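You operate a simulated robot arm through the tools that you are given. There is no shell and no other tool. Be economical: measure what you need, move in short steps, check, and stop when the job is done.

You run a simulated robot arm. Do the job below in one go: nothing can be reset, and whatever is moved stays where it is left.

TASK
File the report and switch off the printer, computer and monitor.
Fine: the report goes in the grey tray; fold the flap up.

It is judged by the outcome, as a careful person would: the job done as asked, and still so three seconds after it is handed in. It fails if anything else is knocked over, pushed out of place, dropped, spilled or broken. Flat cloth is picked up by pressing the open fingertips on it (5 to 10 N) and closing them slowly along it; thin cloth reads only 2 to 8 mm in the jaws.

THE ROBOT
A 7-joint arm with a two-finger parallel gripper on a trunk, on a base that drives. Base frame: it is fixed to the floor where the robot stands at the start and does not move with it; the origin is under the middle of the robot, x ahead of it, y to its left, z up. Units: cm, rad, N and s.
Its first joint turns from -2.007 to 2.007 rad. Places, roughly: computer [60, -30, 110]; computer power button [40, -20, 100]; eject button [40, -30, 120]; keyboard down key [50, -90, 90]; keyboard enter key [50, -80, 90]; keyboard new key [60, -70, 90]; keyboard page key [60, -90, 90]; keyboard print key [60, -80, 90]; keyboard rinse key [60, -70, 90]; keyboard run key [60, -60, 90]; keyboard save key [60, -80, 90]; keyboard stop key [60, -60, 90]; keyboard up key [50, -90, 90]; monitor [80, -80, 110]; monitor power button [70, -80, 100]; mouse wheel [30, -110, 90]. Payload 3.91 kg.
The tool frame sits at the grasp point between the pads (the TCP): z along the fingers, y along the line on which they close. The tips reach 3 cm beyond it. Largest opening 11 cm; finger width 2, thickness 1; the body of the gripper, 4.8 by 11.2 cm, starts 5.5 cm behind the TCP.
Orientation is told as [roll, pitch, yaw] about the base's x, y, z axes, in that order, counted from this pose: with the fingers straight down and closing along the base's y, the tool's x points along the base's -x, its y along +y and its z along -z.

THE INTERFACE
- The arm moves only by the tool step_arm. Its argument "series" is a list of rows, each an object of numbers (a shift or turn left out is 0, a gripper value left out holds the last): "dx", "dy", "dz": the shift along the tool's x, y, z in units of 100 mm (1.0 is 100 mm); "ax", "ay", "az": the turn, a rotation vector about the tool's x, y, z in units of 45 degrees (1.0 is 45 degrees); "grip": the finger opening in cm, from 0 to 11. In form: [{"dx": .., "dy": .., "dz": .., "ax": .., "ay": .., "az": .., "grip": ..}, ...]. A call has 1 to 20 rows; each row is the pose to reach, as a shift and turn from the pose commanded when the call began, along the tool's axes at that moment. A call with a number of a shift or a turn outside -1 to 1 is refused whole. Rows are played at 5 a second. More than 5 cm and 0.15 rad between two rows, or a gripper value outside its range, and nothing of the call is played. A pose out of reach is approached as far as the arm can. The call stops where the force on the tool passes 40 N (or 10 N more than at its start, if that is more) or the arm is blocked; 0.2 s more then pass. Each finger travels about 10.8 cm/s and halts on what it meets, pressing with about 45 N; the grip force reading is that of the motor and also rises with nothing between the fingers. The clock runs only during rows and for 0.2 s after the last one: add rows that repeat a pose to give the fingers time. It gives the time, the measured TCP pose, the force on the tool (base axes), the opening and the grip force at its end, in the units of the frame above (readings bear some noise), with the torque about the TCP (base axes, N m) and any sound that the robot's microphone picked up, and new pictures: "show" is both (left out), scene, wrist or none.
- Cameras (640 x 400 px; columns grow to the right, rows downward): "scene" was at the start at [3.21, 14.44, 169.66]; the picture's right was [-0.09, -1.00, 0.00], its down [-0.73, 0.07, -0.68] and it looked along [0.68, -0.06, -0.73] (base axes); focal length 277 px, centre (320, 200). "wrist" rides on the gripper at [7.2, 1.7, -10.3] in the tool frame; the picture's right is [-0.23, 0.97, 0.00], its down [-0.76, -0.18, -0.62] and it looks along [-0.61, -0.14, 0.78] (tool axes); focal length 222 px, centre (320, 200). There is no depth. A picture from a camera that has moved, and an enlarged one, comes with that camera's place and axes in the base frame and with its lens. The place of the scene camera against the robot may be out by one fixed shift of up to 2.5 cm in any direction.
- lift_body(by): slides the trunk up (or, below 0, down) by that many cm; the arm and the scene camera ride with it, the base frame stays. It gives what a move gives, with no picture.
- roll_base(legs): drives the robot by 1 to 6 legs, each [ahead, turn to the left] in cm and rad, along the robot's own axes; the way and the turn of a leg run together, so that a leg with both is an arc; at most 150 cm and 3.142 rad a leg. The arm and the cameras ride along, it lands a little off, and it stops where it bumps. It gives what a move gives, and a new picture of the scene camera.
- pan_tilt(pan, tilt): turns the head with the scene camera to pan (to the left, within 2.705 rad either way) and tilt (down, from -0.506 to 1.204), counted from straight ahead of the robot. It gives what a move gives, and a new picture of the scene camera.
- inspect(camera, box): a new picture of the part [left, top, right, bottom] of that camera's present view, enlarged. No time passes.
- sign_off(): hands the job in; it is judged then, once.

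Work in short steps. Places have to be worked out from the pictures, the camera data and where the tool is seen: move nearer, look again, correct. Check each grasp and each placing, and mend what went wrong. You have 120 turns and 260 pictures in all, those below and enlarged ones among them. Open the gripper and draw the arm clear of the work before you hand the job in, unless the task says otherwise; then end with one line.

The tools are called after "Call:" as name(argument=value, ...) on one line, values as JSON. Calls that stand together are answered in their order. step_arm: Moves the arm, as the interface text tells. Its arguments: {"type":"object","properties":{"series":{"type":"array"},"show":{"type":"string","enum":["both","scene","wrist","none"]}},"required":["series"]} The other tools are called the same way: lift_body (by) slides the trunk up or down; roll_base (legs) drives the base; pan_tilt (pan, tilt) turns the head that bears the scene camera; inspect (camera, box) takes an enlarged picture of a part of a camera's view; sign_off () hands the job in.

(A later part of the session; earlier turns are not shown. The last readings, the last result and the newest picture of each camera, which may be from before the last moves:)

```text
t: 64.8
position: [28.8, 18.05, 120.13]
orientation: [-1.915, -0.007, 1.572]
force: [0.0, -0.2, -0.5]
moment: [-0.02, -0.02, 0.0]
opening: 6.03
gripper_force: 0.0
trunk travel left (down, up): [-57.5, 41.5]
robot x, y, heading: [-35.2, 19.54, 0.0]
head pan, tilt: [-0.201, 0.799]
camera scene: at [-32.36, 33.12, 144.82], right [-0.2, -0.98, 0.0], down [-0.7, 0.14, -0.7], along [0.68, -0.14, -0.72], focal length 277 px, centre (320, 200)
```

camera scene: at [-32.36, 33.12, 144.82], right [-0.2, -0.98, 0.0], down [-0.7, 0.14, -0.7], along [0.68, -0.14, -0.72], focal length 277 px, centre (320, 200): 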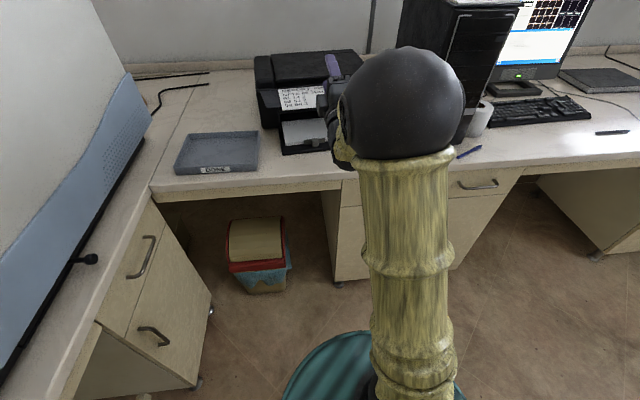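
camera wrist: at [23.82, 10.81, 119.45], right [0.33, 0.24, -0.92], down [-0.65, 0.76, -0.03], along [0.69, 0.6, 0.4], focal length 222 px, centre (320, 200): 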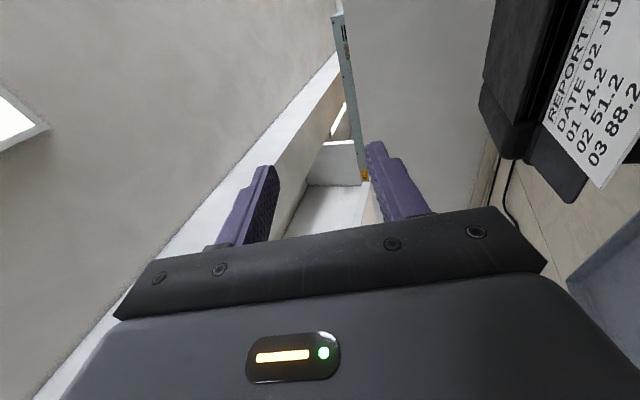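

Now lower the trunk to the sheet's height and move forward to the pre-grasp point.

Call:
lift_body(by=-18.5)

Call:
step_arm(series=[{"dz": 0.3, "dy": 0.11}, {"dz": 0.6, "dy": 0.22}, {"dz": 0.9, "dy": 0.33}, {"dz": 1.0, "dy": 0.36}], show="both")

```text
t: 66.8
position: [28.76, 18.0, 101.66]
orientation: [-1.915, -0.008, 1.572]
force: [-0.1, 0.9, 1.0]
moment: [0.01, -0.01, 0.0]
opening: 5.97
gripper_force: 0.0
trunk travel left (down, up): [-39.0, 60.0]
robot x, y, heading: [-35.35, 19.5, -0.0]
head pan, tilt: [-0.201, 0.799]
```

```text
t: 67.8
position: [39.4, 17.75, 101.54]
orientation: [-1.913, -0.009, 1.571]
force: [-0.4, -0.2, 0.4]
moment: [0.02, 0.0, -0.02]
opening: 6.03
gripper_force: 0.0
trunk travel left (down, up): [-39.0, 60.0]
robot x, y, heading: [-35.05, 19.66, -0.004]
head pan, tilt: [-0.201, 0.799]
camera scene: at [-32.35, 33.13, 126.32], right [-0.2, -0.98, 0.0], down [-0.7, 0.14, -0.7], along [0.68, -0.14, -0.72], focal length 277 px, centre (320, 200)
camera wrist: at [30.28, 10.77, 96.46], right [0.33, 0.24, -0.92], down [-0.65, 0.76, -0.04], along [0.69, 0.6, 0.4], focal length 222 px, centre (320, 200)
```

scene: 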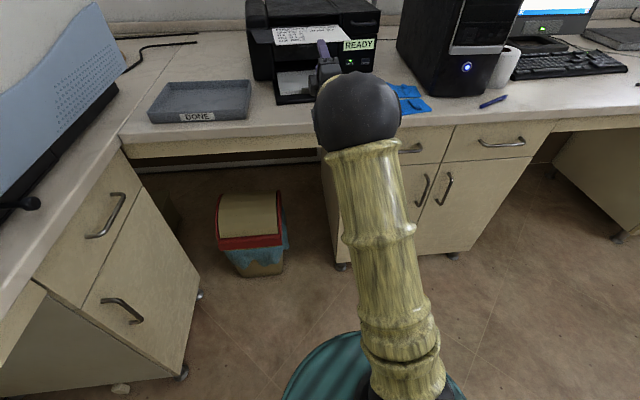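
wrist: 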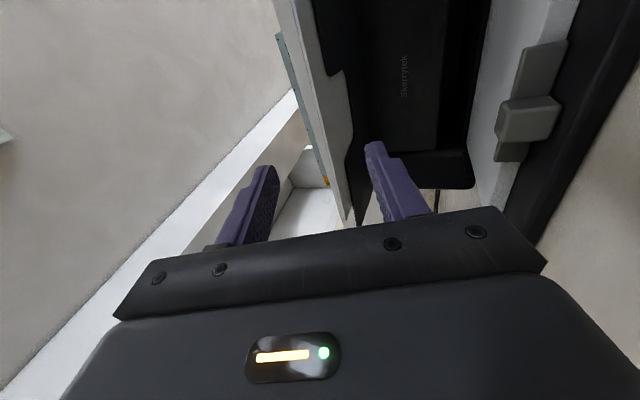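

The sheet appears between the fingers. I enlarge to check alignment.

Call:
inspect(camera="wrist", box=[220, 0, 540, 230])

Call:
inspect(camera="scene", box=[230, 0, 410, 120])

```text
1.74 times, centred on (380, 115) of wrist
camera zoom: at [30.28, 10.77, 96.46], right [0.33, 0.24, -0.92], down [-0.65, 0.76, -0.04], along [0.69, 0.6, 0.4], focal length 386 px, centre (216, 348)
```

zoom: 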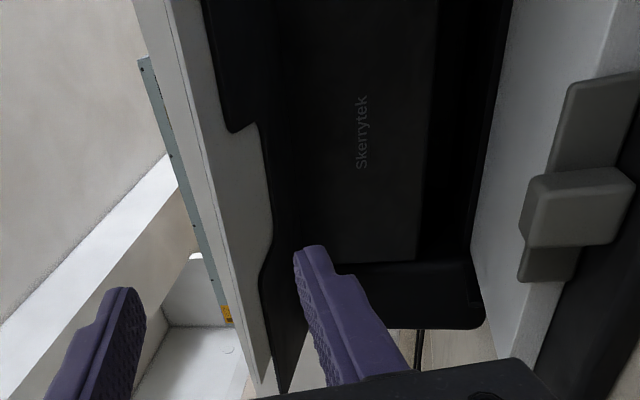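

```text
3.33 times, centred on (320, 60) of scene
camera zoom: at [-32.35, 33.13, 126.32], right [-0.2, -0.98, 0.0], down [-0.7, 0.14, -0.7], along [0.68, -0.14, -0.72], focal length 922 px, centre (320, 667)
```

zoom: 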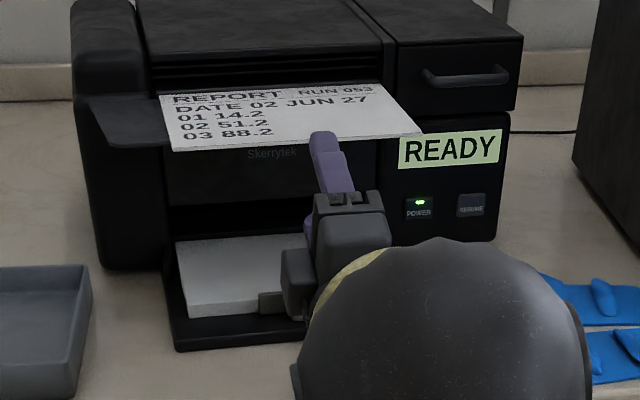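

The view confirms it: POWER has the green light, and the flap under the report has a cut-out near y 14–20, exactly where my fingers are. I move in along the sheet and then close slowly.

Call:
step_arm(series=[{"dz": 0.2, "dy": 0.01}, {"dz": 0.4, "dy": 0.02}, {"dz": 0.6, "dy": 0.03}, {"dz": 0.8, "dy": 0.04}], show="both")

Call:
inspect(camera="wrist", box=[200, 0, 520, 230])

```text
t: 68.8
position: [47.1, 17.96, 103.88]
orientation: [-1.913, -0.006, 1.574]
force: [0.1, -0.6, -0.1]
moment: [0.04, 0.02, -0.02]
opening: 5.99
gripper_force: 0.0
trunk travel left (down, up): [-39.0, 60.0]
robot x, y, heading: [-35.51, 19.57, -0.005]
head pan, tilt: [-0.201, 0.799]
camera scene: at [-32.36, 33.13, 126.32], right [-0.2, -0.98, 0.0], down [-0.7, 0.14, -0.7], along [0.68, -0.14, -0.72], focal length 277 px, centre (320, 200)
camera wrist: at [37.9, 10.86, 98.73], right [0.33, 0.23, -0.92], down [-0.65, 0.76, -0.04], along [0.69, 0.6, 0.4], focal length 222 px, centre (320, 200)
```

scene: 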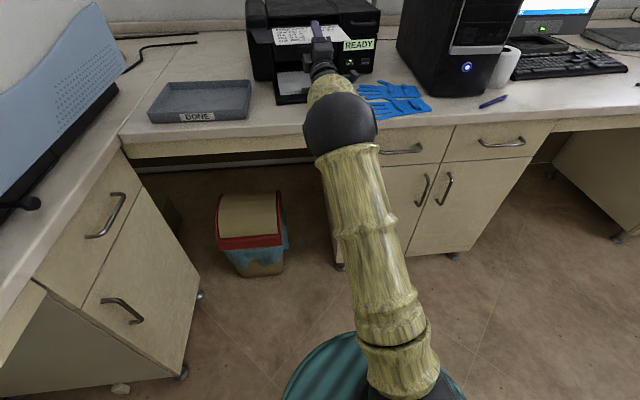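
wrist: 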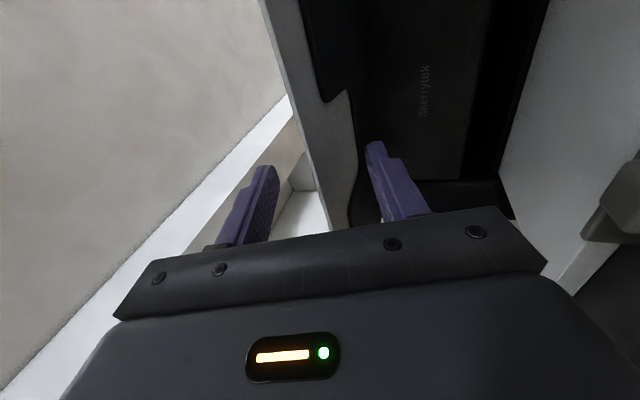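

```text
1.74 times, centred on (360, 115) of wrist
camera zoom: at [37.9, 10.86, 98.73], right [0.33, 0.23, -0.92], down [-0.65, 0.76, -0.04], along [0.69, 0.6, 0.4], focal length 386 px, centre (250, 348)
```

zoom: 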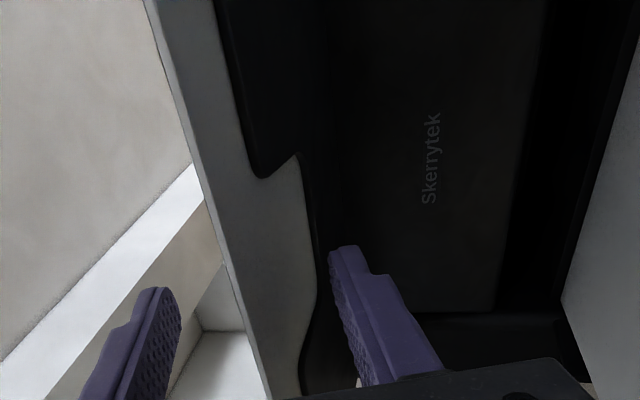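

The fingers straddle the sheet in the cut-out. I close slowly.

Call:
step_arm(series=[{"grip": 5}, {"grip": 4}, {"grip": 3}, {"grip": 2}, {"grip": 1.4}, {"grip": 0.8}, {"grip": 0.3}, {"grip": 0}, {"grip": 0}, {"grip": 0}], show="wrist")

```text
t: 71.0
position: [47.01, 17.86, 103.93]
orientation: [-1.914, -0.005, 1.572]
force: [-0.9, 0.6, -0.5]
moment: [-0.05, 0.05, -0.02]
opening: 0.16
gripper_force: 41.7
trunk travel left (down, up): [-39.0, 60.0]
robot x, y, heading: [-35.56, 19.83, -0.002]
head pan, tilt: [-0.201, 0.799]
camera wrist: at [37.88, 10.85, 98.73], right [0.33, 0.23, -0.92], down [-0.65, 0.76, -0.04], along [0.69, 0.6, 0.4], focal length 222 px, centre (320, 200)
```

wrist: 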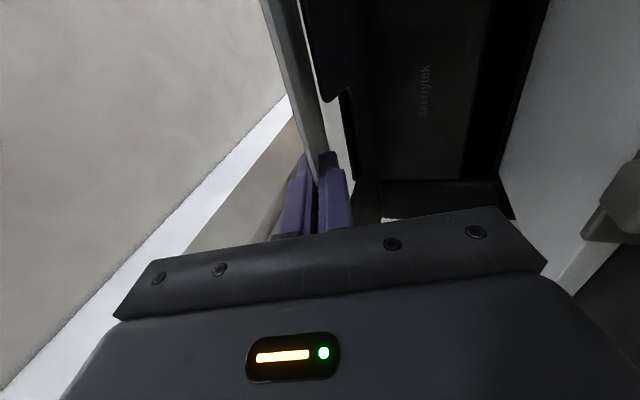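

The sheet is gripped (0.16 cm). I pull it out along its own slope.

Call:
step_arm(series=[{"dz": -0.1}, {"dz": -0.2}, {"dz": -0.3}, {"dz": -0.4}, {"dz": -0.5}, {"dz": -0.6}, {"dz": -0.7}, {"dz": -0.8}, {"dz": -0.9}, {"dz": -1.0}], show="both")

```text
t: 73.2
position: [37.71, 17.99, 100.53]
orientation: [-1.914, -0.006, 1.572]
force: [0.1, -0.2, -0.1]
moment: [-0.01, 0.02, 0.0]
opening: 0.17
gripper_force: 42.2
trunk travel left (down, up): [-39.0, 60.0]
robot x, y, heading: [-35.71, 19.5, -0.003]
head pan, tilt: [-0.201, 0.799]
camera scene: at [-32.36, 33.13, 126.32], right [-0.2, -0.98, 0.0], down [-0.7, 0.14, -0.7], along [0.68, -0.14, -0.72], focal length 277 px, centre (320, 200)
camera wrist: at [28.5, 10.95, 95.39], right [0.33, 0.23, -0.92], down [-0.65, 0.76, -0.04], along [0.69, 0.6, 0.4], focal length 222 px, centre (320, 200)
```

scene: 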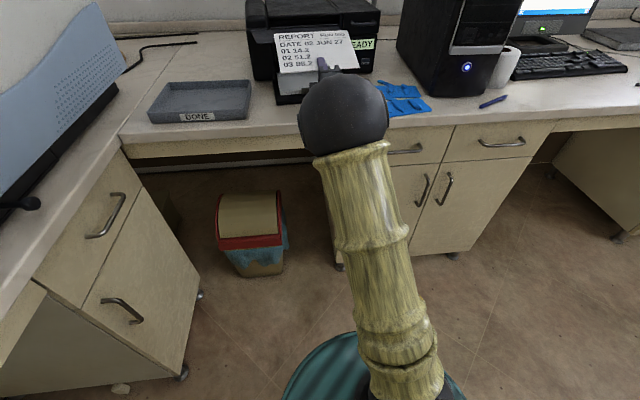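
wrist: 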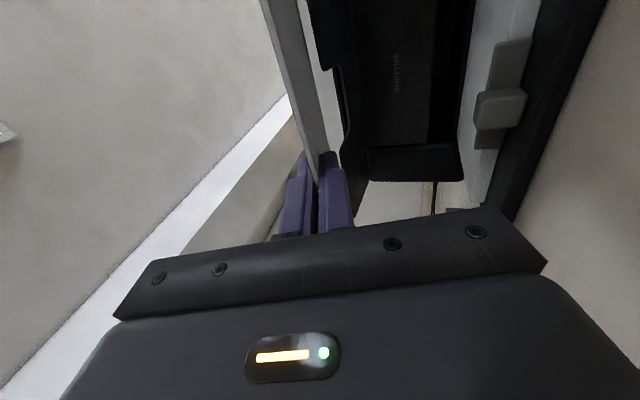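

I check whether the whole sheet is now free of the slot.

Call:
inspect(camera="scene", box=[240, 0, 400, 100])

```text
4.00 times, centred on (320, 50) of scene
camera zoom: at [-32.36, 33.13, 126.32], right [-0.2, -0.98, 0.0], down [-0.7, 0.14, -0.7], along [0.68, -0.14, -0.72], focal length 1106 px, centre (320, 800)
```

zoom: 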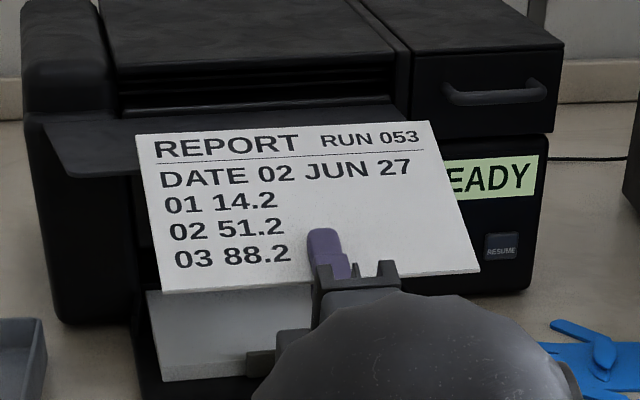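

The sheet is entirely free (about 20×14 cm). I pull back a bit, raise the trunk, level the tool and carry it left towards the tray.

Call:
step_arm(series=[{"dz": -0.15}, {"dz": -0.3}, {"dz": -0.45}], show="none")

Call:
lift_body(by=10)

Call:
step_arm(series=[{"ax": -0.11}, {"ax": -0.22}, {"ax": -0.33}, {"ax": -0.44}], show="none")

Call:
step_arm(series=[{"dx": -0.2}, {"dx": -0.4}, {"dx": -0.6}, {"dx": -0.8}, {"dx": -1.0}], show="none")

Call:
step_arm(series=[{"dx": -0.2}, {"dx": -0.4}, {"dx": -0.6}, {"dx": -0.8}, {"dx": -1.0}], show="both")

```text
t: 74.0
position: [33.48, 18.03, 99.1]
orientation: [-1.913, -0.009, 1.571]
force: [0.4, -0.2, 0.6]
moment: [-0.01, 0.02, 0.0]
opening: 0.18
gripper_force: 41.8
trunk travel left (down, up): [-39.0, 60.0]
robot x, y, heading: [-35.98, 19.98, -0.005]
head pan, tilt: [-0.201, 0.799]
```

```text
t: 75.3
position: [33.5, 17.99, 109.01]
orientation: [-1.914, -0.007, 1.572]
force: [0.6, 0.9, 0.2]
moment: [-0.01, 0.0, -0.03]
opening: 0.19
gripper_force: 41.7
trunk travel left (down, up): [-49.0, 50.0]
robot x, y, heading: [-35.45, 19.63, -0.001]
head pan, tilt: [-0.201, 0.799]
```

```text
t: 76.3
position: [33.44, 17.96, 109.19]
orientation: [-1.568, -0.009, 1.57]
force: [-0.5, -0.2, 0.2]
moment: [0.04, 0.03, -0.02]
opening: 0.19
gripper_force: 41.3
trunk travel left (down, up): [-49.0, 50.0]
robot x, y, heading: [-35.91, 19.5, -0.004]
head pan, tilt: [-0.201, 0.799]
```

```text
t: 77.5
position: [33.46, 28.03, 109.16]
orientation: [-1.567, -0.007, 1.572]
force: [-0.1, -0.2, -0.7]
moment: [0.01, 0.02, -0.03]
opening: 0.2
gripper_force: 41.5
trunk travel left (down, up): [-49.0, 50.0]
robot x, y, heading: [-35.61, 19.85, -0.006]
head pan, tilt: [-0.201, 0.799]
```

```text
t: 78.7
position: [33.41, 38.02, 109.25]
orientation: [-1.566, -0.009, 1.573]
force: [-0.5, 0.0, -1.1]
moment: [-0.02, -0.03, 0.01]
opening: 0.14
gripper_force: 41.4
trunk travel left (down, up): [-49.0, 50.0]
robot x, y, heading: [-35.65, 19.62, -0.0]
head pan, tilt: [-0.201, 0.799]
camera scene: at [-32.36, 33.15, 136.32], right [-0.2, -0.98, 0.0], down [-0.7, 0.14, -0.7], along [0.68, -0.14, -0.72], focal length 277 px, centre (320, 200)
camera wrist: at [23.09, 30.93, 107.46], right [0.0, 0.23, -0.97], down [-0.62, 0.76, 0.19], along [0.78, 0.61, 0.14], focal length 222 px, centre (320, 200)
```

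scene: 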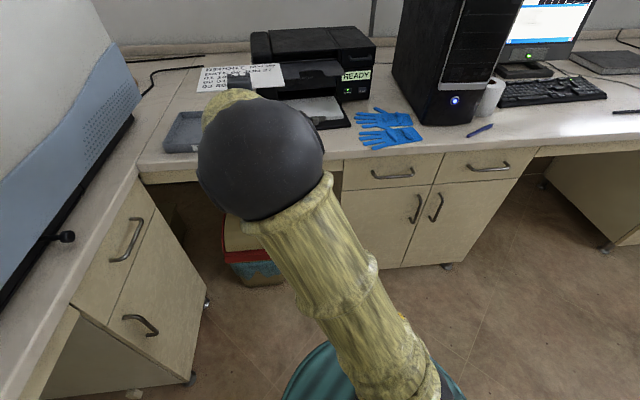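
wrist: 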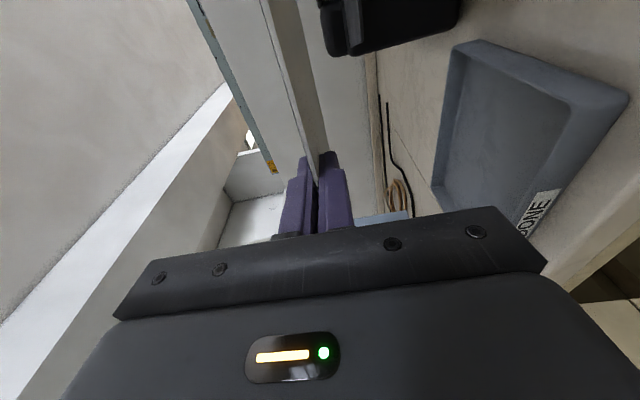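

I enlarge the tray to fix its corners.

Call:
inspect(camera="wrist", box=[400, 20, 640, 240])

```text
1.82 times, centred on (520, 130) of wrist
camera zoom: at [23.09, 30.93, 107.46], right [0.0, 0.23, -0.97], down [-0.62, 0.76, 0.19], along [0.78, 0.61, 0.14], focal length 404 px, centre (-44, 327)
```

zoom: 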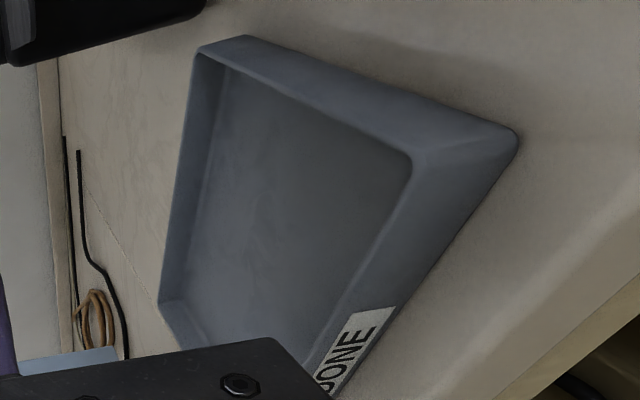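

Tray corners come to about (39,39.5), (60,38), (62.5,64), (42.5,66.5), rim z≈90. I carry the sheet over it with a small matching yaw, then nose it down 25°.

Call:
step_arm(series=[{"dx": -0.2}, {"dx": -0.4}, {"dx": -0.6}, {"dx": -0.8}, {"dx": -1.0}], show="none")

Call:
step_arm(series=[{"dx": -0.1, "dz": 0.2, "ay": 0.04}, {"dx": -0.2, "dz": 0.4, "ay": 0.08}, {"dx": -0.34, "dz": 0.6, "ay": 0.127}, {"dx": -0.34, "dz": 0.8, "ay": 0.127}, {"dx": -0.34, "dz": 1.0, "ay": 0.127}], show="none")

Call:
step_arm(series=[{"ax": -0.14}, {"ax": -0.28}, {"ax": -0.42}, {"ax": -0.555}], show="both")

```text
t: 79.9
position: [33.44, 48.01, 109.21]
orientation: [-1.568, -0.009, 1.572]
force: [-0.1, 0.0, -0.3]
moment: [-0.01, -0.01, 0.0]
opening: 0.16
gripper_force: 41.4
trunk travel left (down, up): [-49.0, 50.0]
robot x, y, heading: [-35.59, 19.57, -0.001]
head pan, tilt: [-0.201, 0.799]
```

```text
t: 81.1
position: [43.28, 51.48, 109.29]
orientation: [-1.568, -0.007, 1.472]
force: [-0.5, -0.4, 0.1]
moment: [0.03, 0.04, 0.03]
opening: 0.15
gripper_force: 41.9
trunk travel left (down, up): [-49.0, 50.0]
robot x, y, heading: [-35.54, 19.87, 0.001]
head pan, tilt: [-0.201, 0.799]
```

```text
t: 82.1
position: [41.06, 49.13, 108.85]
orientation: [-1.369, -0.031, 1.438]
force: [-0.1, -0.4, 0.4]
moment: [0.02, 0.02, 0.03]
opening: 0.17
gripper_force: 42.0
out of reach, approached as far as the arm can: row 2, 3, 4
trunk travel left (down, up): [-49.0, 50.0]
robot x, y, heading: [-35.56, 19.61, -0.005]
head pan, tilt: [-0.201, 0.799]
camera scene: at [-32.36, 32.99, 136.33], right [-0.2, -0.98, 0.0], down [-0.7, 0.14, -0.7], along [0.68, -0.14, -0.72], focal length 277 px, centre (320, 200)
camera wrist: at [29.83, 43.47, 109.09], right [-0.16, 0.28, -0.95], down [-0.47, 0.82, 0.32], along [0.87, 0.5, 0.0], focal length 222 px, centre (320, 200)
```

scene: 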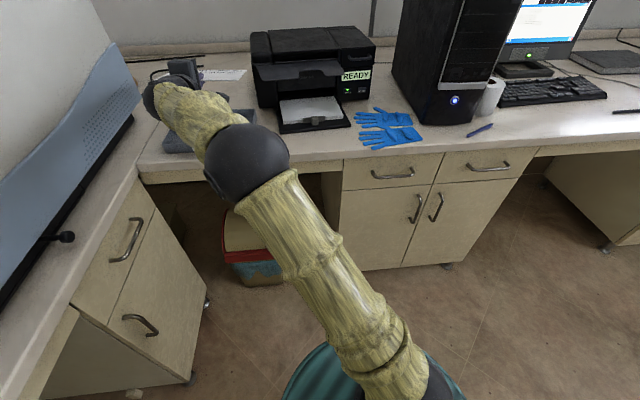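
wrist: 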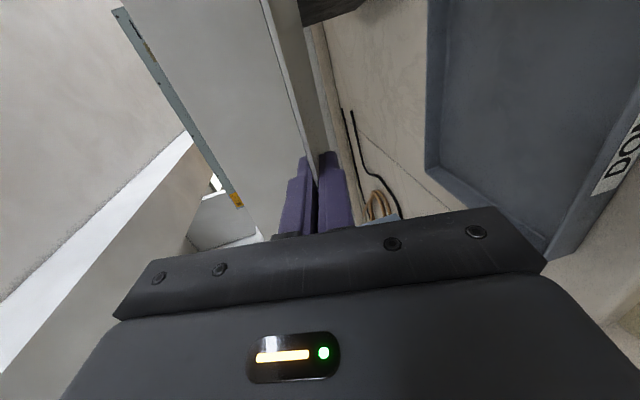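

The arm is at full reach. I retract it 10 cm, drive the base 14 cm nearer, and redo the nose-down.

Call:
step_arm(series=[{"dz": -0.25}, {"dz": -0.5}, {"dz": -0.75}, {"dz": -1.0}], show="none")

Call:
roll_base(legs=[[14, 0]])

Call:
step_arm(series=[{"ax": -0.1}, {"ax": -0.2}, {"ax": -0.3}, {"ax": -0.3}], show="wrist")

```text
t: 83.1
position: [31.35, 50.5, 110.9]
orientation: [-1.367, -0.029, 1.439]
force: [0.2, 0.2, 0.3]
moment: [-0.01, 0.0, 0.03]
opening: 0.15
gripper_force: 41.9
trunk travel left (down, up): [-49.0, 50.0]
robot x, y, heading: [-35.58, 19.71, 0.002]
head pan, tilt: [-0.201, 0.799]
```

```text
t: 84.5
position: [45.57, 50.52, 110.88]
orientation: [-1.368, -0.028, 1.438]
force: [0.7, 0.6, -1.1]
moment: [0.03, 0.0, -0.01]
opening: 0.17
gripper_force: 41.8
trunk travel left (down, up): [-49.0, 50.0]
robot x, y, heading: [-21.61, 19.58, -0.0]
head pan, tilt: [-0.201, 0.799]
camera scene: at [-18.24, 33.1, 136.32], right [-0.2, -0.98, 0.0], down [-0.7, 0.14, -0.7], along [0.68, -0.14, -0.72], focal length 277 px, centre (320, 200)
```

scene: 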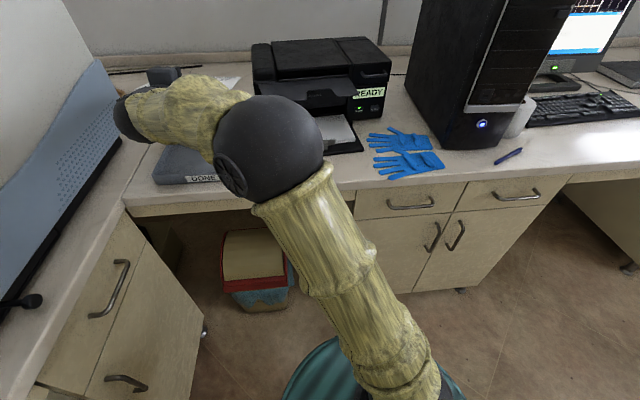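

```text
t: 85.5
position: [44.29, 46.92, 106.32]
orientation: [-1.128, -0.031, 1.437]
force: [0.9, -0.6, -0.8]
moment: [0.02, 0.0, 0.02]
opening: 0.15
gripper_force: 41.7
out of reach, approached as far as the arm can: row 3, 4
trunk travel left (down, up): [-49.0, 50.0]
robot x, y, heading: [-21.54, 19.32, -0.0]
head pan, tilt: [-0.201, 0.799]
camera wrist: at [33.42, 40.99, 108.89], right [-0.38, 0.31, -0.87], down [-0.38, 0.81, 0.45], along [0.84, 0.51, -0.19], focal length 222 px, centre (320, 200)
```

wrist: 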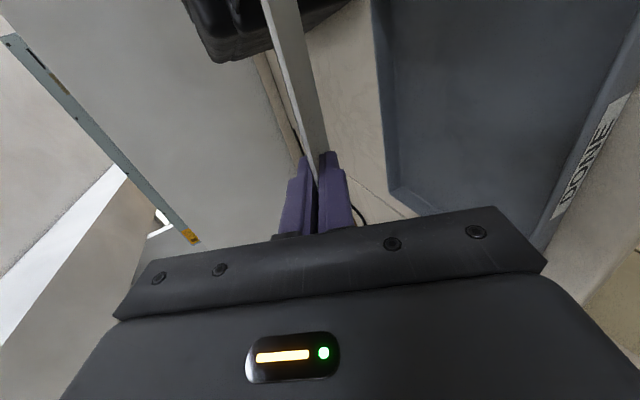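

Nose-down attained, but the position slid to y≈47. I try to move left again.

Call:
step_arm(series=[{"dx": -0.15}, {"dx": -0.3}, {"dx": -0.45}, {"dx": -0.45}], show="scene")

```text
t: 86.5
position: [44.71, 49.13, 106.3]
orientation: [-1.132, -0.031, 1.438]
force: [0.0, -0.2, -0.2]
moment: [0.03, 0.03, -0.02]
opening: 0.17
gripper_force: 41.5
out of reach, approached as far as the arm can: row 2, 3, 4
trunk travel left (down, up): [-49.0, 50.0]
robot x, y, heading: [-21.45, 19.48, -0.003]
head pan, tilt: [-0.201, 0.799]
camera scene: at [-18.29, 33.1, 136.32], right [-0.2, -0.98, 0.0], down [-0.7, 0.14, -0.7], along [0.68, -0.14, -0.72], focal length 277 px, centre (320, 200)
```

scene: 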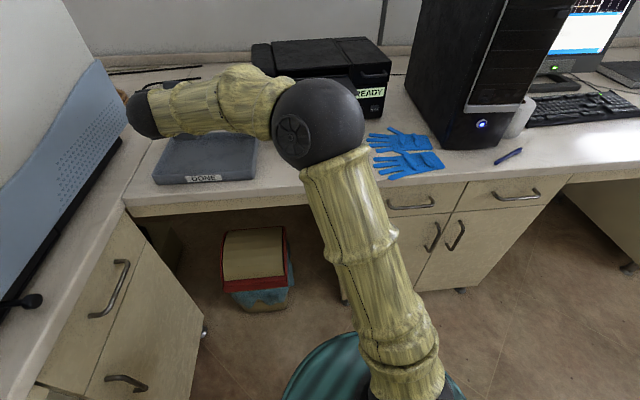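

Wrist bend limits it. A small base turn to the left (0.05 rad) shifts the tool the remaining 3 cm.

Call:
roll_base(legs=[[0, 0.05]])

Call:
step_arm(series=[{"dz": 0.0}], show="wrist")

```text
t: 87.3
position: [42.94, 52.11, 106.38]
orientation: [-1.132, -0.031, 1.489]
force: [0.5, -0.2, 0.1]
moment: [0.02, 0.04, 0.04]
opening: 0.16
gripper_force: 42.1
trunk travel left (down, up): [-49.0, 50.0]
robot x, y, heading: [-21.46, 19.54, 0.046]
head pan, tilt: [-0.201, 0.799]
camera scene: at [-19.13, 33.15, 136.33], right [-0.15, -0.99, 0.0], down [-0.71, 0.11, -0.7], along [0.69, -0.1, -0.72], focal length 277 px, centre (320, 200)
```

scene: 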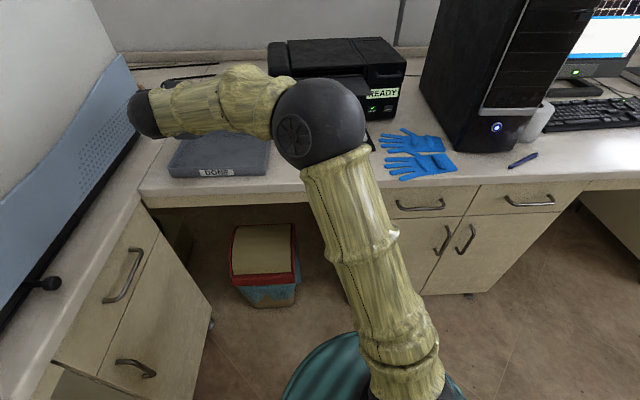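

```text
t: 87.7
position: [42.99, 52.3, 106.42]
orientation: [-1.132, -0.029, 1.486]
force: [-0.5, -0.4, 0.7]
moment: [-0.02, -0.02, 0.01]
opening: 0.16
gripper_force: 41.6
trunk travel left (down, up): [-49.0, 50.0]
robot x, y, heading: [-21.83, 19.58, 0.049]
head pan, tilt: [-0.201, 0.799]
camera wrist: at [32.43, 45.95, 109.02], right [-0.39, 0.29, -0.87], down [-0.42, 0.79, 0.45], along [0.82, 0.55, -0.19], focal length 222 px, centre (320, 200)
```

wrist: 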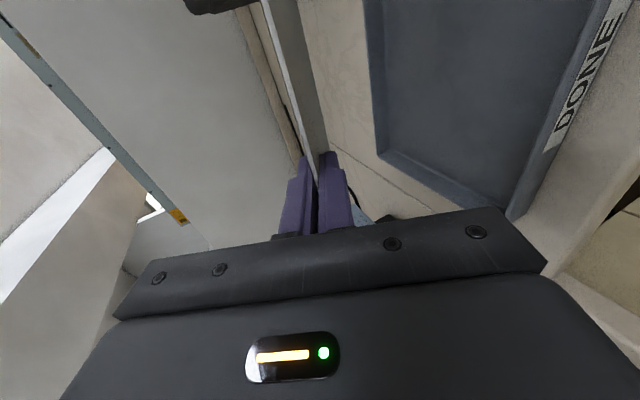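

I drive 3 cm ahead to centre the sheet in the tray, then lower the trunk 12 cm.

Call:
roll_base(legs=[[3, 0]])

Call:
lift_body(by=-12)

Call:
step_arm(series=[{"dz": 0.0}], show="both")

```text
t: 88.5
position: [46.13, 52.42, 106.35]
orientation: [-1.131, -0.029, 1.49]
force: [-0.3, 0.2, 0.2]
moment: [0.0, 0.04, -0.02]
opening: 0.15
gripper_force: 41.7
trunk travel left (down, up): [-49.0, 50.0]
robot x, y, heading: [-18.76, 19.67, 0.046]
head pan, tilt: [-0.201, 0.799]
camera scene: at [-16.07, 33.33, 136.32], right [-0.15, -0.99, 0.0], down [-0.71, 0.11, -0.7], along [0.69, -0.1, -0.72], focal length 277 px, centre (320, 200)
```

scene: 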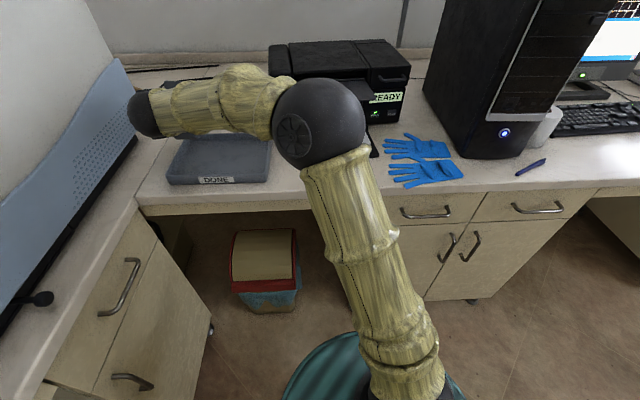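

```text
t: 90.0
position: [45.91, 52.47, 94.62]
orientation: [-1.137, -0.03, 1.488]
force: [-5.6, 0.3, 9.7]
moment: [-0.9, -0.84, -0.46]
opening: 0.24
gripper_force: 42.4
trunk travel left (down, up): [-37.0, 62.0]
robot x, y, heading: [-18.7, 19.77, 0.049]
head pan, tilt: [-0.201, 0.799]
```

```text
t: 90.4
position: [46.0, 52.48, 94.62]
orientation: [-1.135, -0.031, 1.49]
force: [-6.5, 2.1, 11.0]
moment: [-0.8, -0.98, -0.36]
opening: 0.18
gripper_force: 42.1
trunk travel left (down, up): [-37.0, 62.0]
robot x, y, heading: [-18.91, 19.78, 0.05]
head pan, tilt: [-0.201, 0.799]
camera scene: at [-16.32, 33.3, 124.34], right [-0.15, -0.99, 0.0], down [-0.71, 0.11, -0.7], along [0.69, -0.1, -0.72], focal length 277 px, centre (320, 200)
camera wrist: at [35.26, 46.11, 97.18], right [-0.39, 0.29, -0.88], down [-0.43, 0.79, 0.45], along [0.82, 0.55, -0.18], focal length 222 px, centre (320, 200)
```

scene: 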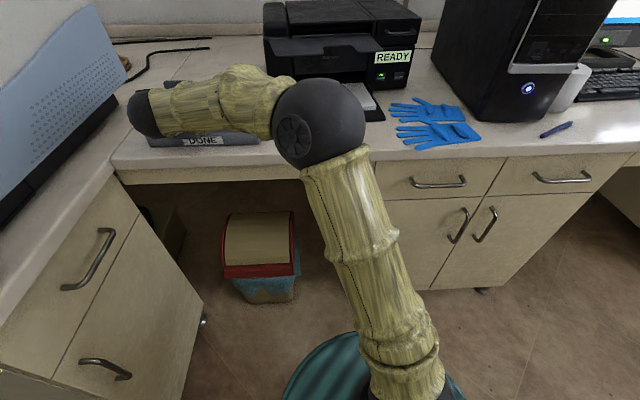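
wrist: 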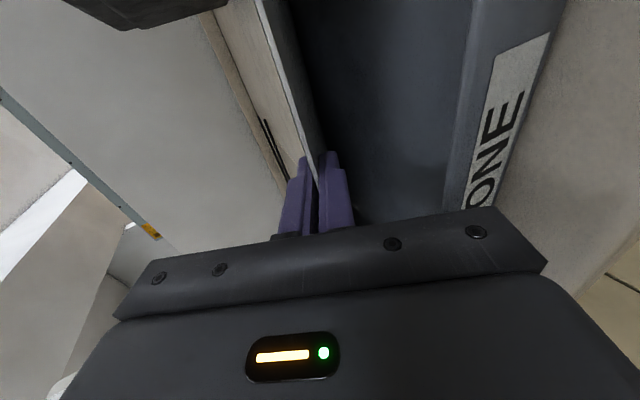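

About 10 N from the sheet's far right corner touching, probably on the tray's far wall. I lift slightly, back off 2 cm, and look at the sheet's far end.

Call:
lift_body(by=1.5)

Call:
roll_base(legs=[[-2, 0]])

Call:
lift_body(by=-2.5)

Call:
inspect(camera="scene", box=[100, 40, 330, 180])

Call:
inspect(camera="wrist", box=[200, 0, 560, 230])

```text
t: 91.0
position: [46.03, 52.46, 95.81]
orientation: [-1.131, -0.03, 1.486]
force: [0.0, -0.2, -0.7]
moment: [-0.03, 0.01, 0.0]
opening: 0.16
gripper_force: 41.4
trunk travel left (down, up): [-38.5, 60.5]
robot x, y, heading: [-18.22, 19.47, 0.047]
head pan, tilt: [-0.201, 0.799]
```

```text
t: 91.8
position: [44.03, 52.35, 96.01]
orientation: [-1.131, -0.031, 1.487]
force: [1.1, -0.6, 0.2]
moment: [0.02, 0.0, 0.01]
opening: 0.17
gripper_force: 41.6
trunk travel left (down, up): [-38.5, 60.5]
robot x, y, heading: [-20.92, 19.49, 0.05]
head pan, tilt: [-0.201, 0.799]
camera scene: at [-18.11, 33.22, 125.82], right [-0.15, -0.99, 0.0], down [-0.71, 0.11, -0.7], along [0.69, -0.11, -0.72], focal length 277 px, centre (320, 200)
```

scene: 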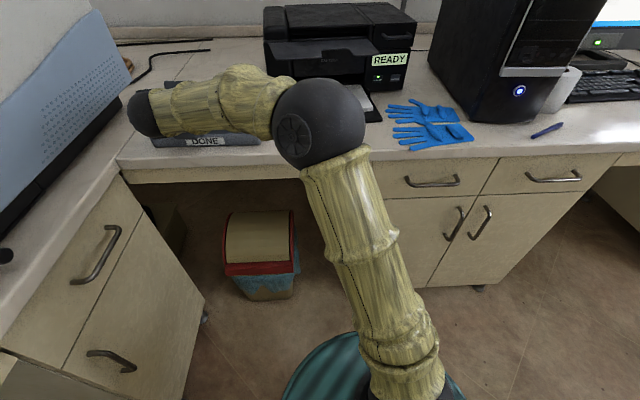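

```text
t: 92.5
position: [43.9, 52.39, 93.72]
orientation: [-1.136, -0.03, 1.49]
force: [-4.3, 0.3, 12.9]
moment: [-0.56, -1.48, 0.01]
opening: 0.36
gripper_force: 43.5
trunk travel left (down, up): [-36.0, 63.0]
robot x, y, heading: [-20.46, 19.64, 0.048]
head pan, tilt: [-0.201, 0.799]
```

```text
2.78 times, centred on (215, 110) of scene
camera zoom: at [-18.3, 33.18, 123.34], right [-0.15, -0.99, 0.0], down [-0.71, 0.11, -0.7], along [0.69, -0.1, -0.72], focal length 770 px, centre (612, 450)
```

zoom: 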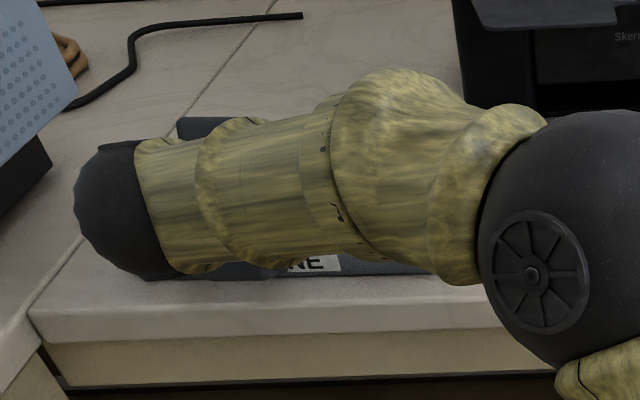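

```text
1.74 times, centred on (380, 115) of wrist
camera zoom: at [33.27, 45.98, 96.24], right [-0.39, 0.29, -0.88], down [-0.43, 0.79, 0.45], along [0.82, 0.55, -0.18], focal length 386 px, centre (216, 348)
```

zoom: 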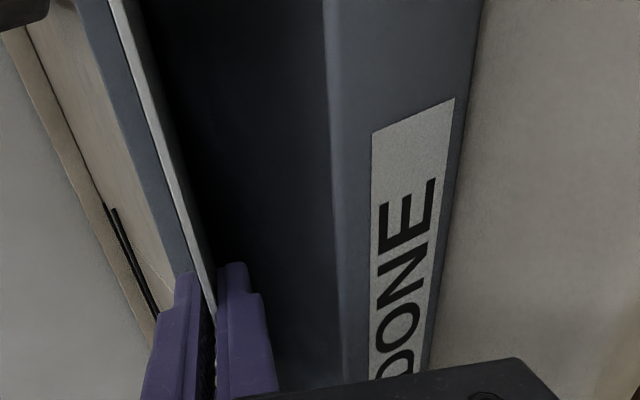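

The sheet's far edge is now inside the tray below the far rim, resting on the floor. I ease pressure, open the fingers moderately, and look.

Call:
lift_body(by=-0.1)

Call:
step_arm(series=[{"grip": 1}, {"grip": 2}, {"grip": 3}, {"grip": 4}, {"grip": 5}, {"grip": 5}], show="wrist")

Call:
inspect(camera="wrist", box=[140, 0, 560, 240])

```text
t: 93.0
position: [43.92, 52.41, 93.56]
orientation: [-1.134, -0.031, 1.49]
force: [-2.7, 1.7, 12.8]
moment: [-0.58, -1.52, 0.1]
opening: 0.42
gripper_force: 44.2
trunk travel left (down, up): [-35.9, 63.1]
robot x, y, heading: [-20.73, 19.74, 0.05]
head pan, tilt: [-0.201, 0.799]
```

```text
t: 94.4
position: [43.92, 52.23, 93.62]
orientation: [-1.136, -0.033, 1.485]
force: [4.6, -0.2, 18.5]
moment: [-0.13, 0.58, 0.0]
opening: 4.08
gripper_force: 0.1
trunk travel left (down, up): [-35.9, 63.1]
robot x, y, heading: [-20.95, 19.74, 0.048]
head pan, tilt: [-0.201, 0.799]
camera wrist: at [33.35, 45.91, 96.14], right [-0.39, 0.29, -0.88], down [-0.43, 0.79, 0.45], along [0.82, 0.55, -0.18], focal length 222 px, centre (320, 200)
```

wrist: 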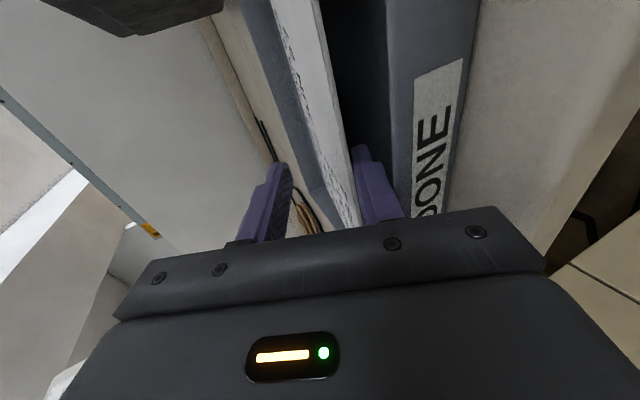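

```text
1.52 times, centred on (350, 120) of wrist
camera zoom: at [33.35, 45.91, 96.14], right [-0.39, 0.29, -0.88], down [-0.43, 0.79, 0.45], along [0.82, 0.55, -0.18], focal length 338 px, centre (274, 322)
```

zoom: 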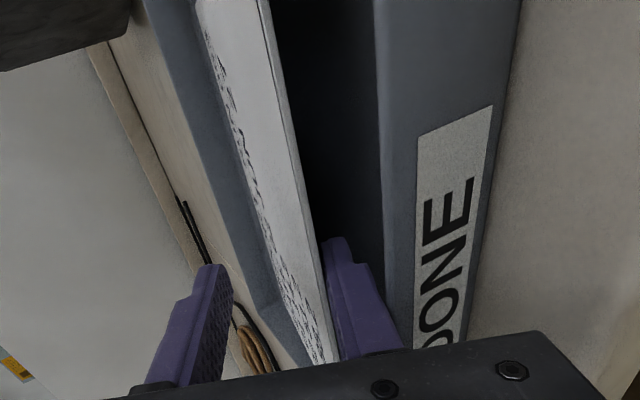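

The lower finger touches the tray's front wall, and the sheet is rather near that wall. I re-grip, shift 1.5 cm forward, and then release with a smaller opening.

Call:
step_arm(series=[{"grip": 2}, {"grip": 0}, {"grip": 0}, {"grip": 0}], show="none")

Call:
lift_body(by=0.6)

Call:
roll_base(legs=[[1.5, 0]])

Call:
step_arm(series=[{"grip": 1}, {"grip": 2}, {"grip": 3}, {"grip": 3}], show="wrist")

```text
t: 95.4
position: [43.84, 52.44, 93.43]
orientation: [-1.135, -0.029, 1.487]
force: [1.3, 0.2, 9.1]
moment: [-0.57, -1.35, 0.06]
opening: 0.42
gripper_force: 44.1
trunk travel left (down, up): [-35.9, 63.1]
robot x, y, heading: [-20.46, 19.9, 0.046]
head pan, tilt: [-0.201, 0.799]
```

```text
t: 96.0
position: [43.97, 52.23, 94.07]
orientation: [-1.132, -0.028, 1.487]
force: [2.2, -1.2, 8.6]
moment: [-0.54, -1.26, 0.05]
opening: 0.34
gripper_force: 43.4
trunk travel left (down, up): [-36.5, 62.5]
robot x, y, heading: [-20.72, 19.5, 0.05]
head pan, tilt: [-0.201, 0.799]
```

```text
t: 96.8
position: [45.36, 52.36, 93.85]
orientation: [-1.132, -0.029, 1.486]
force: [1.0, -0.1, 8.7]
moment: [-0.52, -1.26, 0.09]
opening: 0.31
gripper_force: 43.3
trunk travel left (down, up): [-36.5, 62.5]
robot x, y, heading: [-19.24, 19.59, 0.046]
head pan, tilt: [-0.201, 0.799]
camera scene: at [-16.7, 33.26, 123.83], right [-0.15, -0.99, 0.0], down [-0.71, 0.11, -0.7], along [0.69, -0.1, -0.72], focal length 277 px, centre (320, 200)
```

scene: 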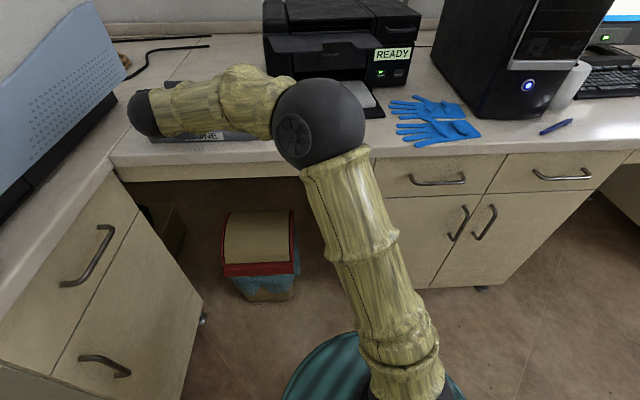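

```text
t: 97.8
position: [45.6, 52.46, 93.93]
orientation: [-1.134, -0.029, 1.487]
force: [-0.3, 0.5, 0.0]
moment: [0.04, -0.02, -0.01]
opening: 3.01
gripper_force: 0.1
trunk travel left (down, up): [-36.5, 62.5]
robot x, y, heading: [-18.91, 19.57, 0.044]
head pan, tilt: [-0.201, 0.799]
camera wrist: at [34.93, 46.05, 96.53], right [-0.39, 0.29, -0.87], down [-0.42, 0.79, 0.45], along [0.82, 0.55, -0.19], focal length 222 px, centre (320, 200)
```

wrist: 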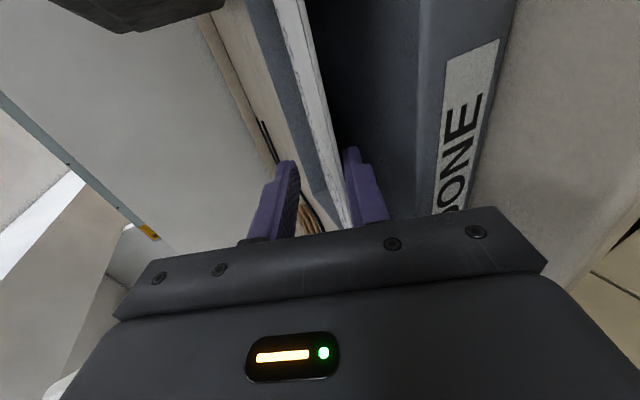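

Released, the sheet's near edge resting on the lower finger. I draw the fingers out quickly along their axis.

Call:
step_arm(series=[{"dz": -0.48}, {"dz": -0.6}, {"dz": -0.6}], show="wrist")

```text
t: 98.6
position: [40.0, 52.75, 96.5]
orientation: [-1.133, -0.029, 1.487]
force: [0.3, -0.1, -0.2]
moment: [0.02, 0.03, 0.02]
opening: 2.97
gripper_force: 0.0
trunk travel left (down, up): [-36.5, 62.5]
robot x, y, heading: [-18.73, 19.63, 0.047]
head pan, tilt: [-0.201, 0.799]
camera wrist: at [29.51, 46.5, 99.09], right [-0.39, 0.29, -0.87], down [-0.42, 0.79, 0.45], along [0.82, 0.55, -0.19], focal length 222 px, centre (320, 200)
```

wrist: 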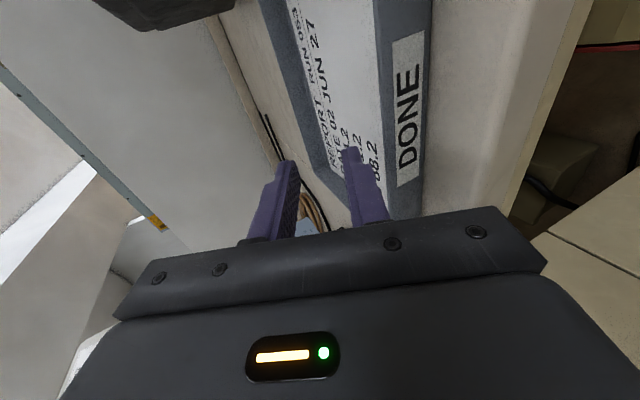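

Sheet lies in the tray. I withdraw further, raise the trunk, and look down on it.

Call:
step_arm(series=[{"dz": -0.3}, {"dz": -0.6}, {"dz": -0.8}], show="none")

Call:
lift_body(by=18)

Call:
pan_tilt(pan=0.1, tilt=0.75)

Call:
inspect(camera="wrist", box=[240, 0, 560, 220])

```text
t: 99.4
position: [33.0, 53.31, 99.76]
orientation: [-1.133, -0.03, 1.486]
force: [0.1, -0.6, -0.7]
moment: [0.0, 0.02, -0.01]
opening: 2.99
gripper_force: 0.0
trunk travel left (down, up): [-36.5, 62.5]
robot x, y, heading: [-19.21, 19.79, 0.045]
head pan, tilt: [-0.201, 0.799]
```

```text
t: 101.4
position: [32.93, 53.29, 117.86]
orientation: [-1.133, -0.029, 1.487]
force: [-0.1, 0.0, -1.0]
moment: [0.01, 0.0, 0.03]
opening: 3.0
gripper_force: 0.1
trunk travel left (down, up): [-54.5, 44.5]
robot x, y, heading: [-19.16, 19.42, 0.051]
head pan, tilt: [-0.201, 0.799]
```

```text
t: 102.2
position: [32.94, 53.23, 117.9]
orientation: [-1.132, -0.031, 1.487]
force: [0.6, -0.3, 0.2]
moment: [0.01, -0.03, 0.01]
opening: 2.98
gripper_force: 0.0
trunk travel left (down, up): [-54.5, 44.5]
robot x, y, heading: [-19.23, 19.63, 0.044]
head pan, tilt: [0.099, 0.75]
camera scene: at [-16.4, 35.73, 142.22], right [0.15, -0.99, 0.0], down [-0.67, -0.1, -0.73], along [0.72, 0.11, -0.68], focal length 277 px, centre (320, 200)
```

scene: 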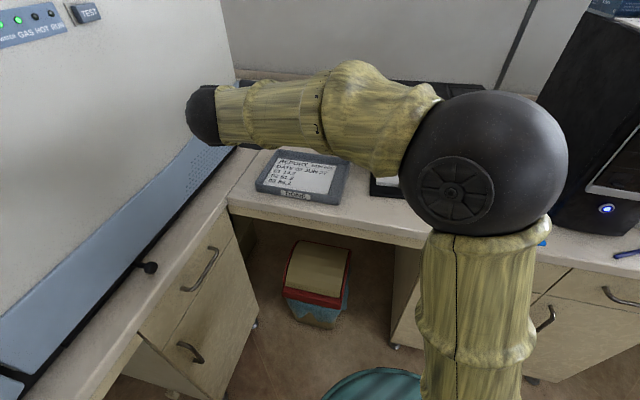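

```text
1.82 times, centred on (400, 110) of wrist
camera zoom: at [22.36, 46.95, 120.48], right [-0.39, 0.29, -0.87], down [-0.42, 0.79, 0.45], along [0.82, 0.55, -0.19], focal length 404 px, centre (174, 364)
```

zoom: 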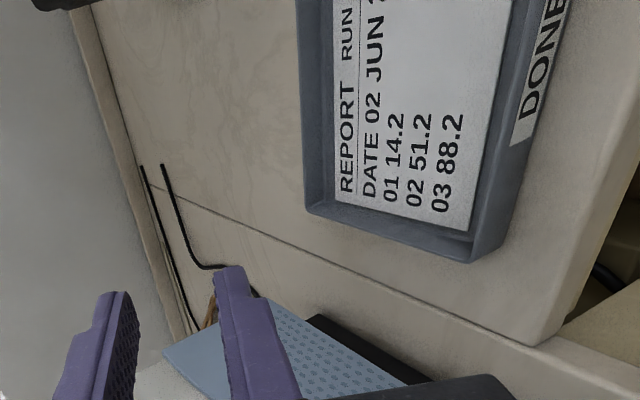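

The report lies flat in the tray. Next the flap: I back the base off and return the arm to face the printer, tool level, fingers closed.

Call:
roll_base(legs=[[-15, 0], [0, -0.047]])

Call:
step_arm(series=[{"dx": 0.2, "ax": 0.12, "grip": 0}, {"dx": 0.4, "ax": 0.24}, {"dx": 0.6, "ax": 0.36}, {"dx": 0.8, "ax": 0.48}, {"dx": 1.0, "ax": 0.55}], show="none")

Call:
step_arm(series=[{"dx": 0.2}, {"dx": 0.4}, {"dx": 0.6}, {"dx": 0.8}, {"dx": 1.0}], show="none")

Call:
step_arm(series=[{"dx": 0.2}, {"dx": 0.4}, {"dx": 0.6}, {"dx": 0.8}, {"dx": 1.0}], show="both")

```text
t: 103.9
position: [19.57, 49.9, 117.85]
orientation: [-1.133, -0.028, 1.437]
force: [0.2, -0.1, 0.3]
moment: [-0.03, -0.02, -0.04]
opening: 3.0
gripper_force: 0.1
trunk travel left (down, up): [-54.5, 44.5]
robot x, y, heading: [-34.13, 18.9, -0.006]
head pan, tilt: [0.099, 0.75]
camera scene: at [-30.46, 34.94, 142.22], right [0.09, -1.0, 0.0], down [-0.68, -0.06, -0.73], along [0.73, 0.07, -0.68], focal length 277 px, centre (320, 200)
```

scene: 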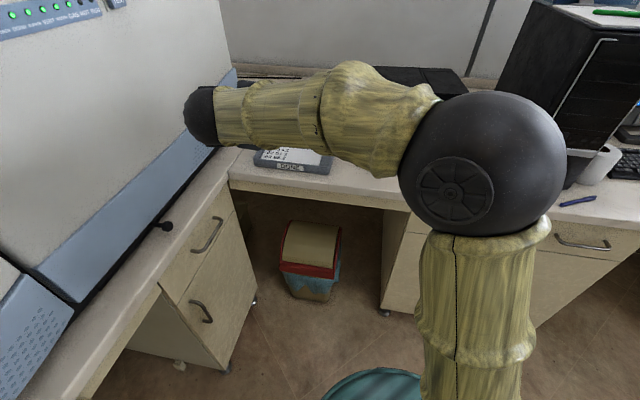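

```text
t: 105.1
position: [18.17, 39.99, 117.58]
orientation: [-1.565, -0.031, 1.439]
force: [0.3, 0.0, 0.4]
moment: [0.01, 0.0, 0.02]
opening: 0.0
gripper_force: 37.6
trunk travel left (down, up): [-54.5, 44.5]
robot x, y, heading: [-33.93, 19.21, -0.007]
head pan, tilt: [0.099, 0.75]
```

```text
t: 106.3
position: [16.99, 30.13, 117.2]
orientation: [-1.564, -0.028, 1.44]
force: [0.6, -0.5, 0.7]
moment: [0.02, 0.03, 0.0]
opening: 0.01
gripper_force: 37.4
trunk travel left (down, up): [-54.5, 44.5]
robot x, y, heading: [-34.34, 18.75, -0.006]
head pan, tilt: [0.099, 0.75]
```

```text
t: 107.5
position: [15.59, 20.2, 116.99]
orientation: [-1.564, -0.029, 1.441]
force: [-1.0, -0.3, -0.7]
moment: [0.0, 0.02, 0.0]
opening: 0.0
gripper_force: 37.4
trunk travel left (down, up): [-54.5, 44.5]
robot x, y, heading: [-34.3, 19.22, -0.008]
head pan, tilt: [0.099, 0.75]
camera scene: at [-30.5, 34.9, 142.23], right [0.09, -1.0, 0.0], down [-0.68, -0.06, -0.73], along [0.73, 0.07, -0.68], focal length 277 px, centre (320, 200)
camera wrist: at [4.43, 14.59, 115.07], right [0.03, 0.25, -0.97], down [-0.52, 0.83, 0.2], along [0.86, 0.49, 0.15], focal length 222 px, centre (320, 200)
```

scene: 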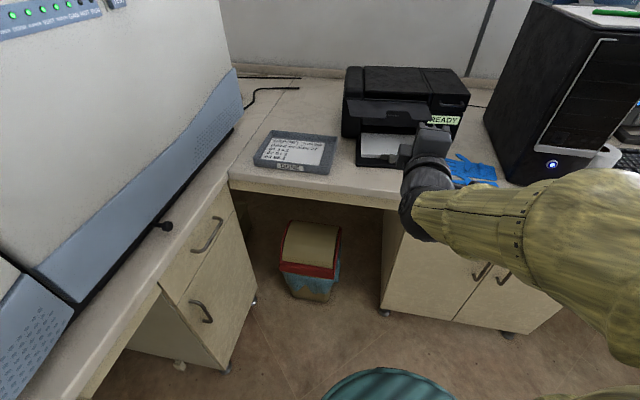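
wrist: 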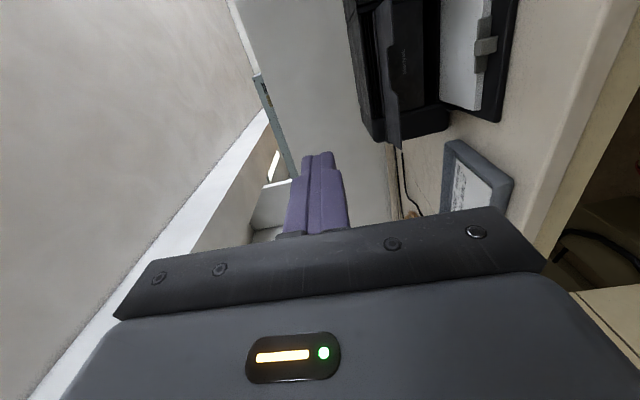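

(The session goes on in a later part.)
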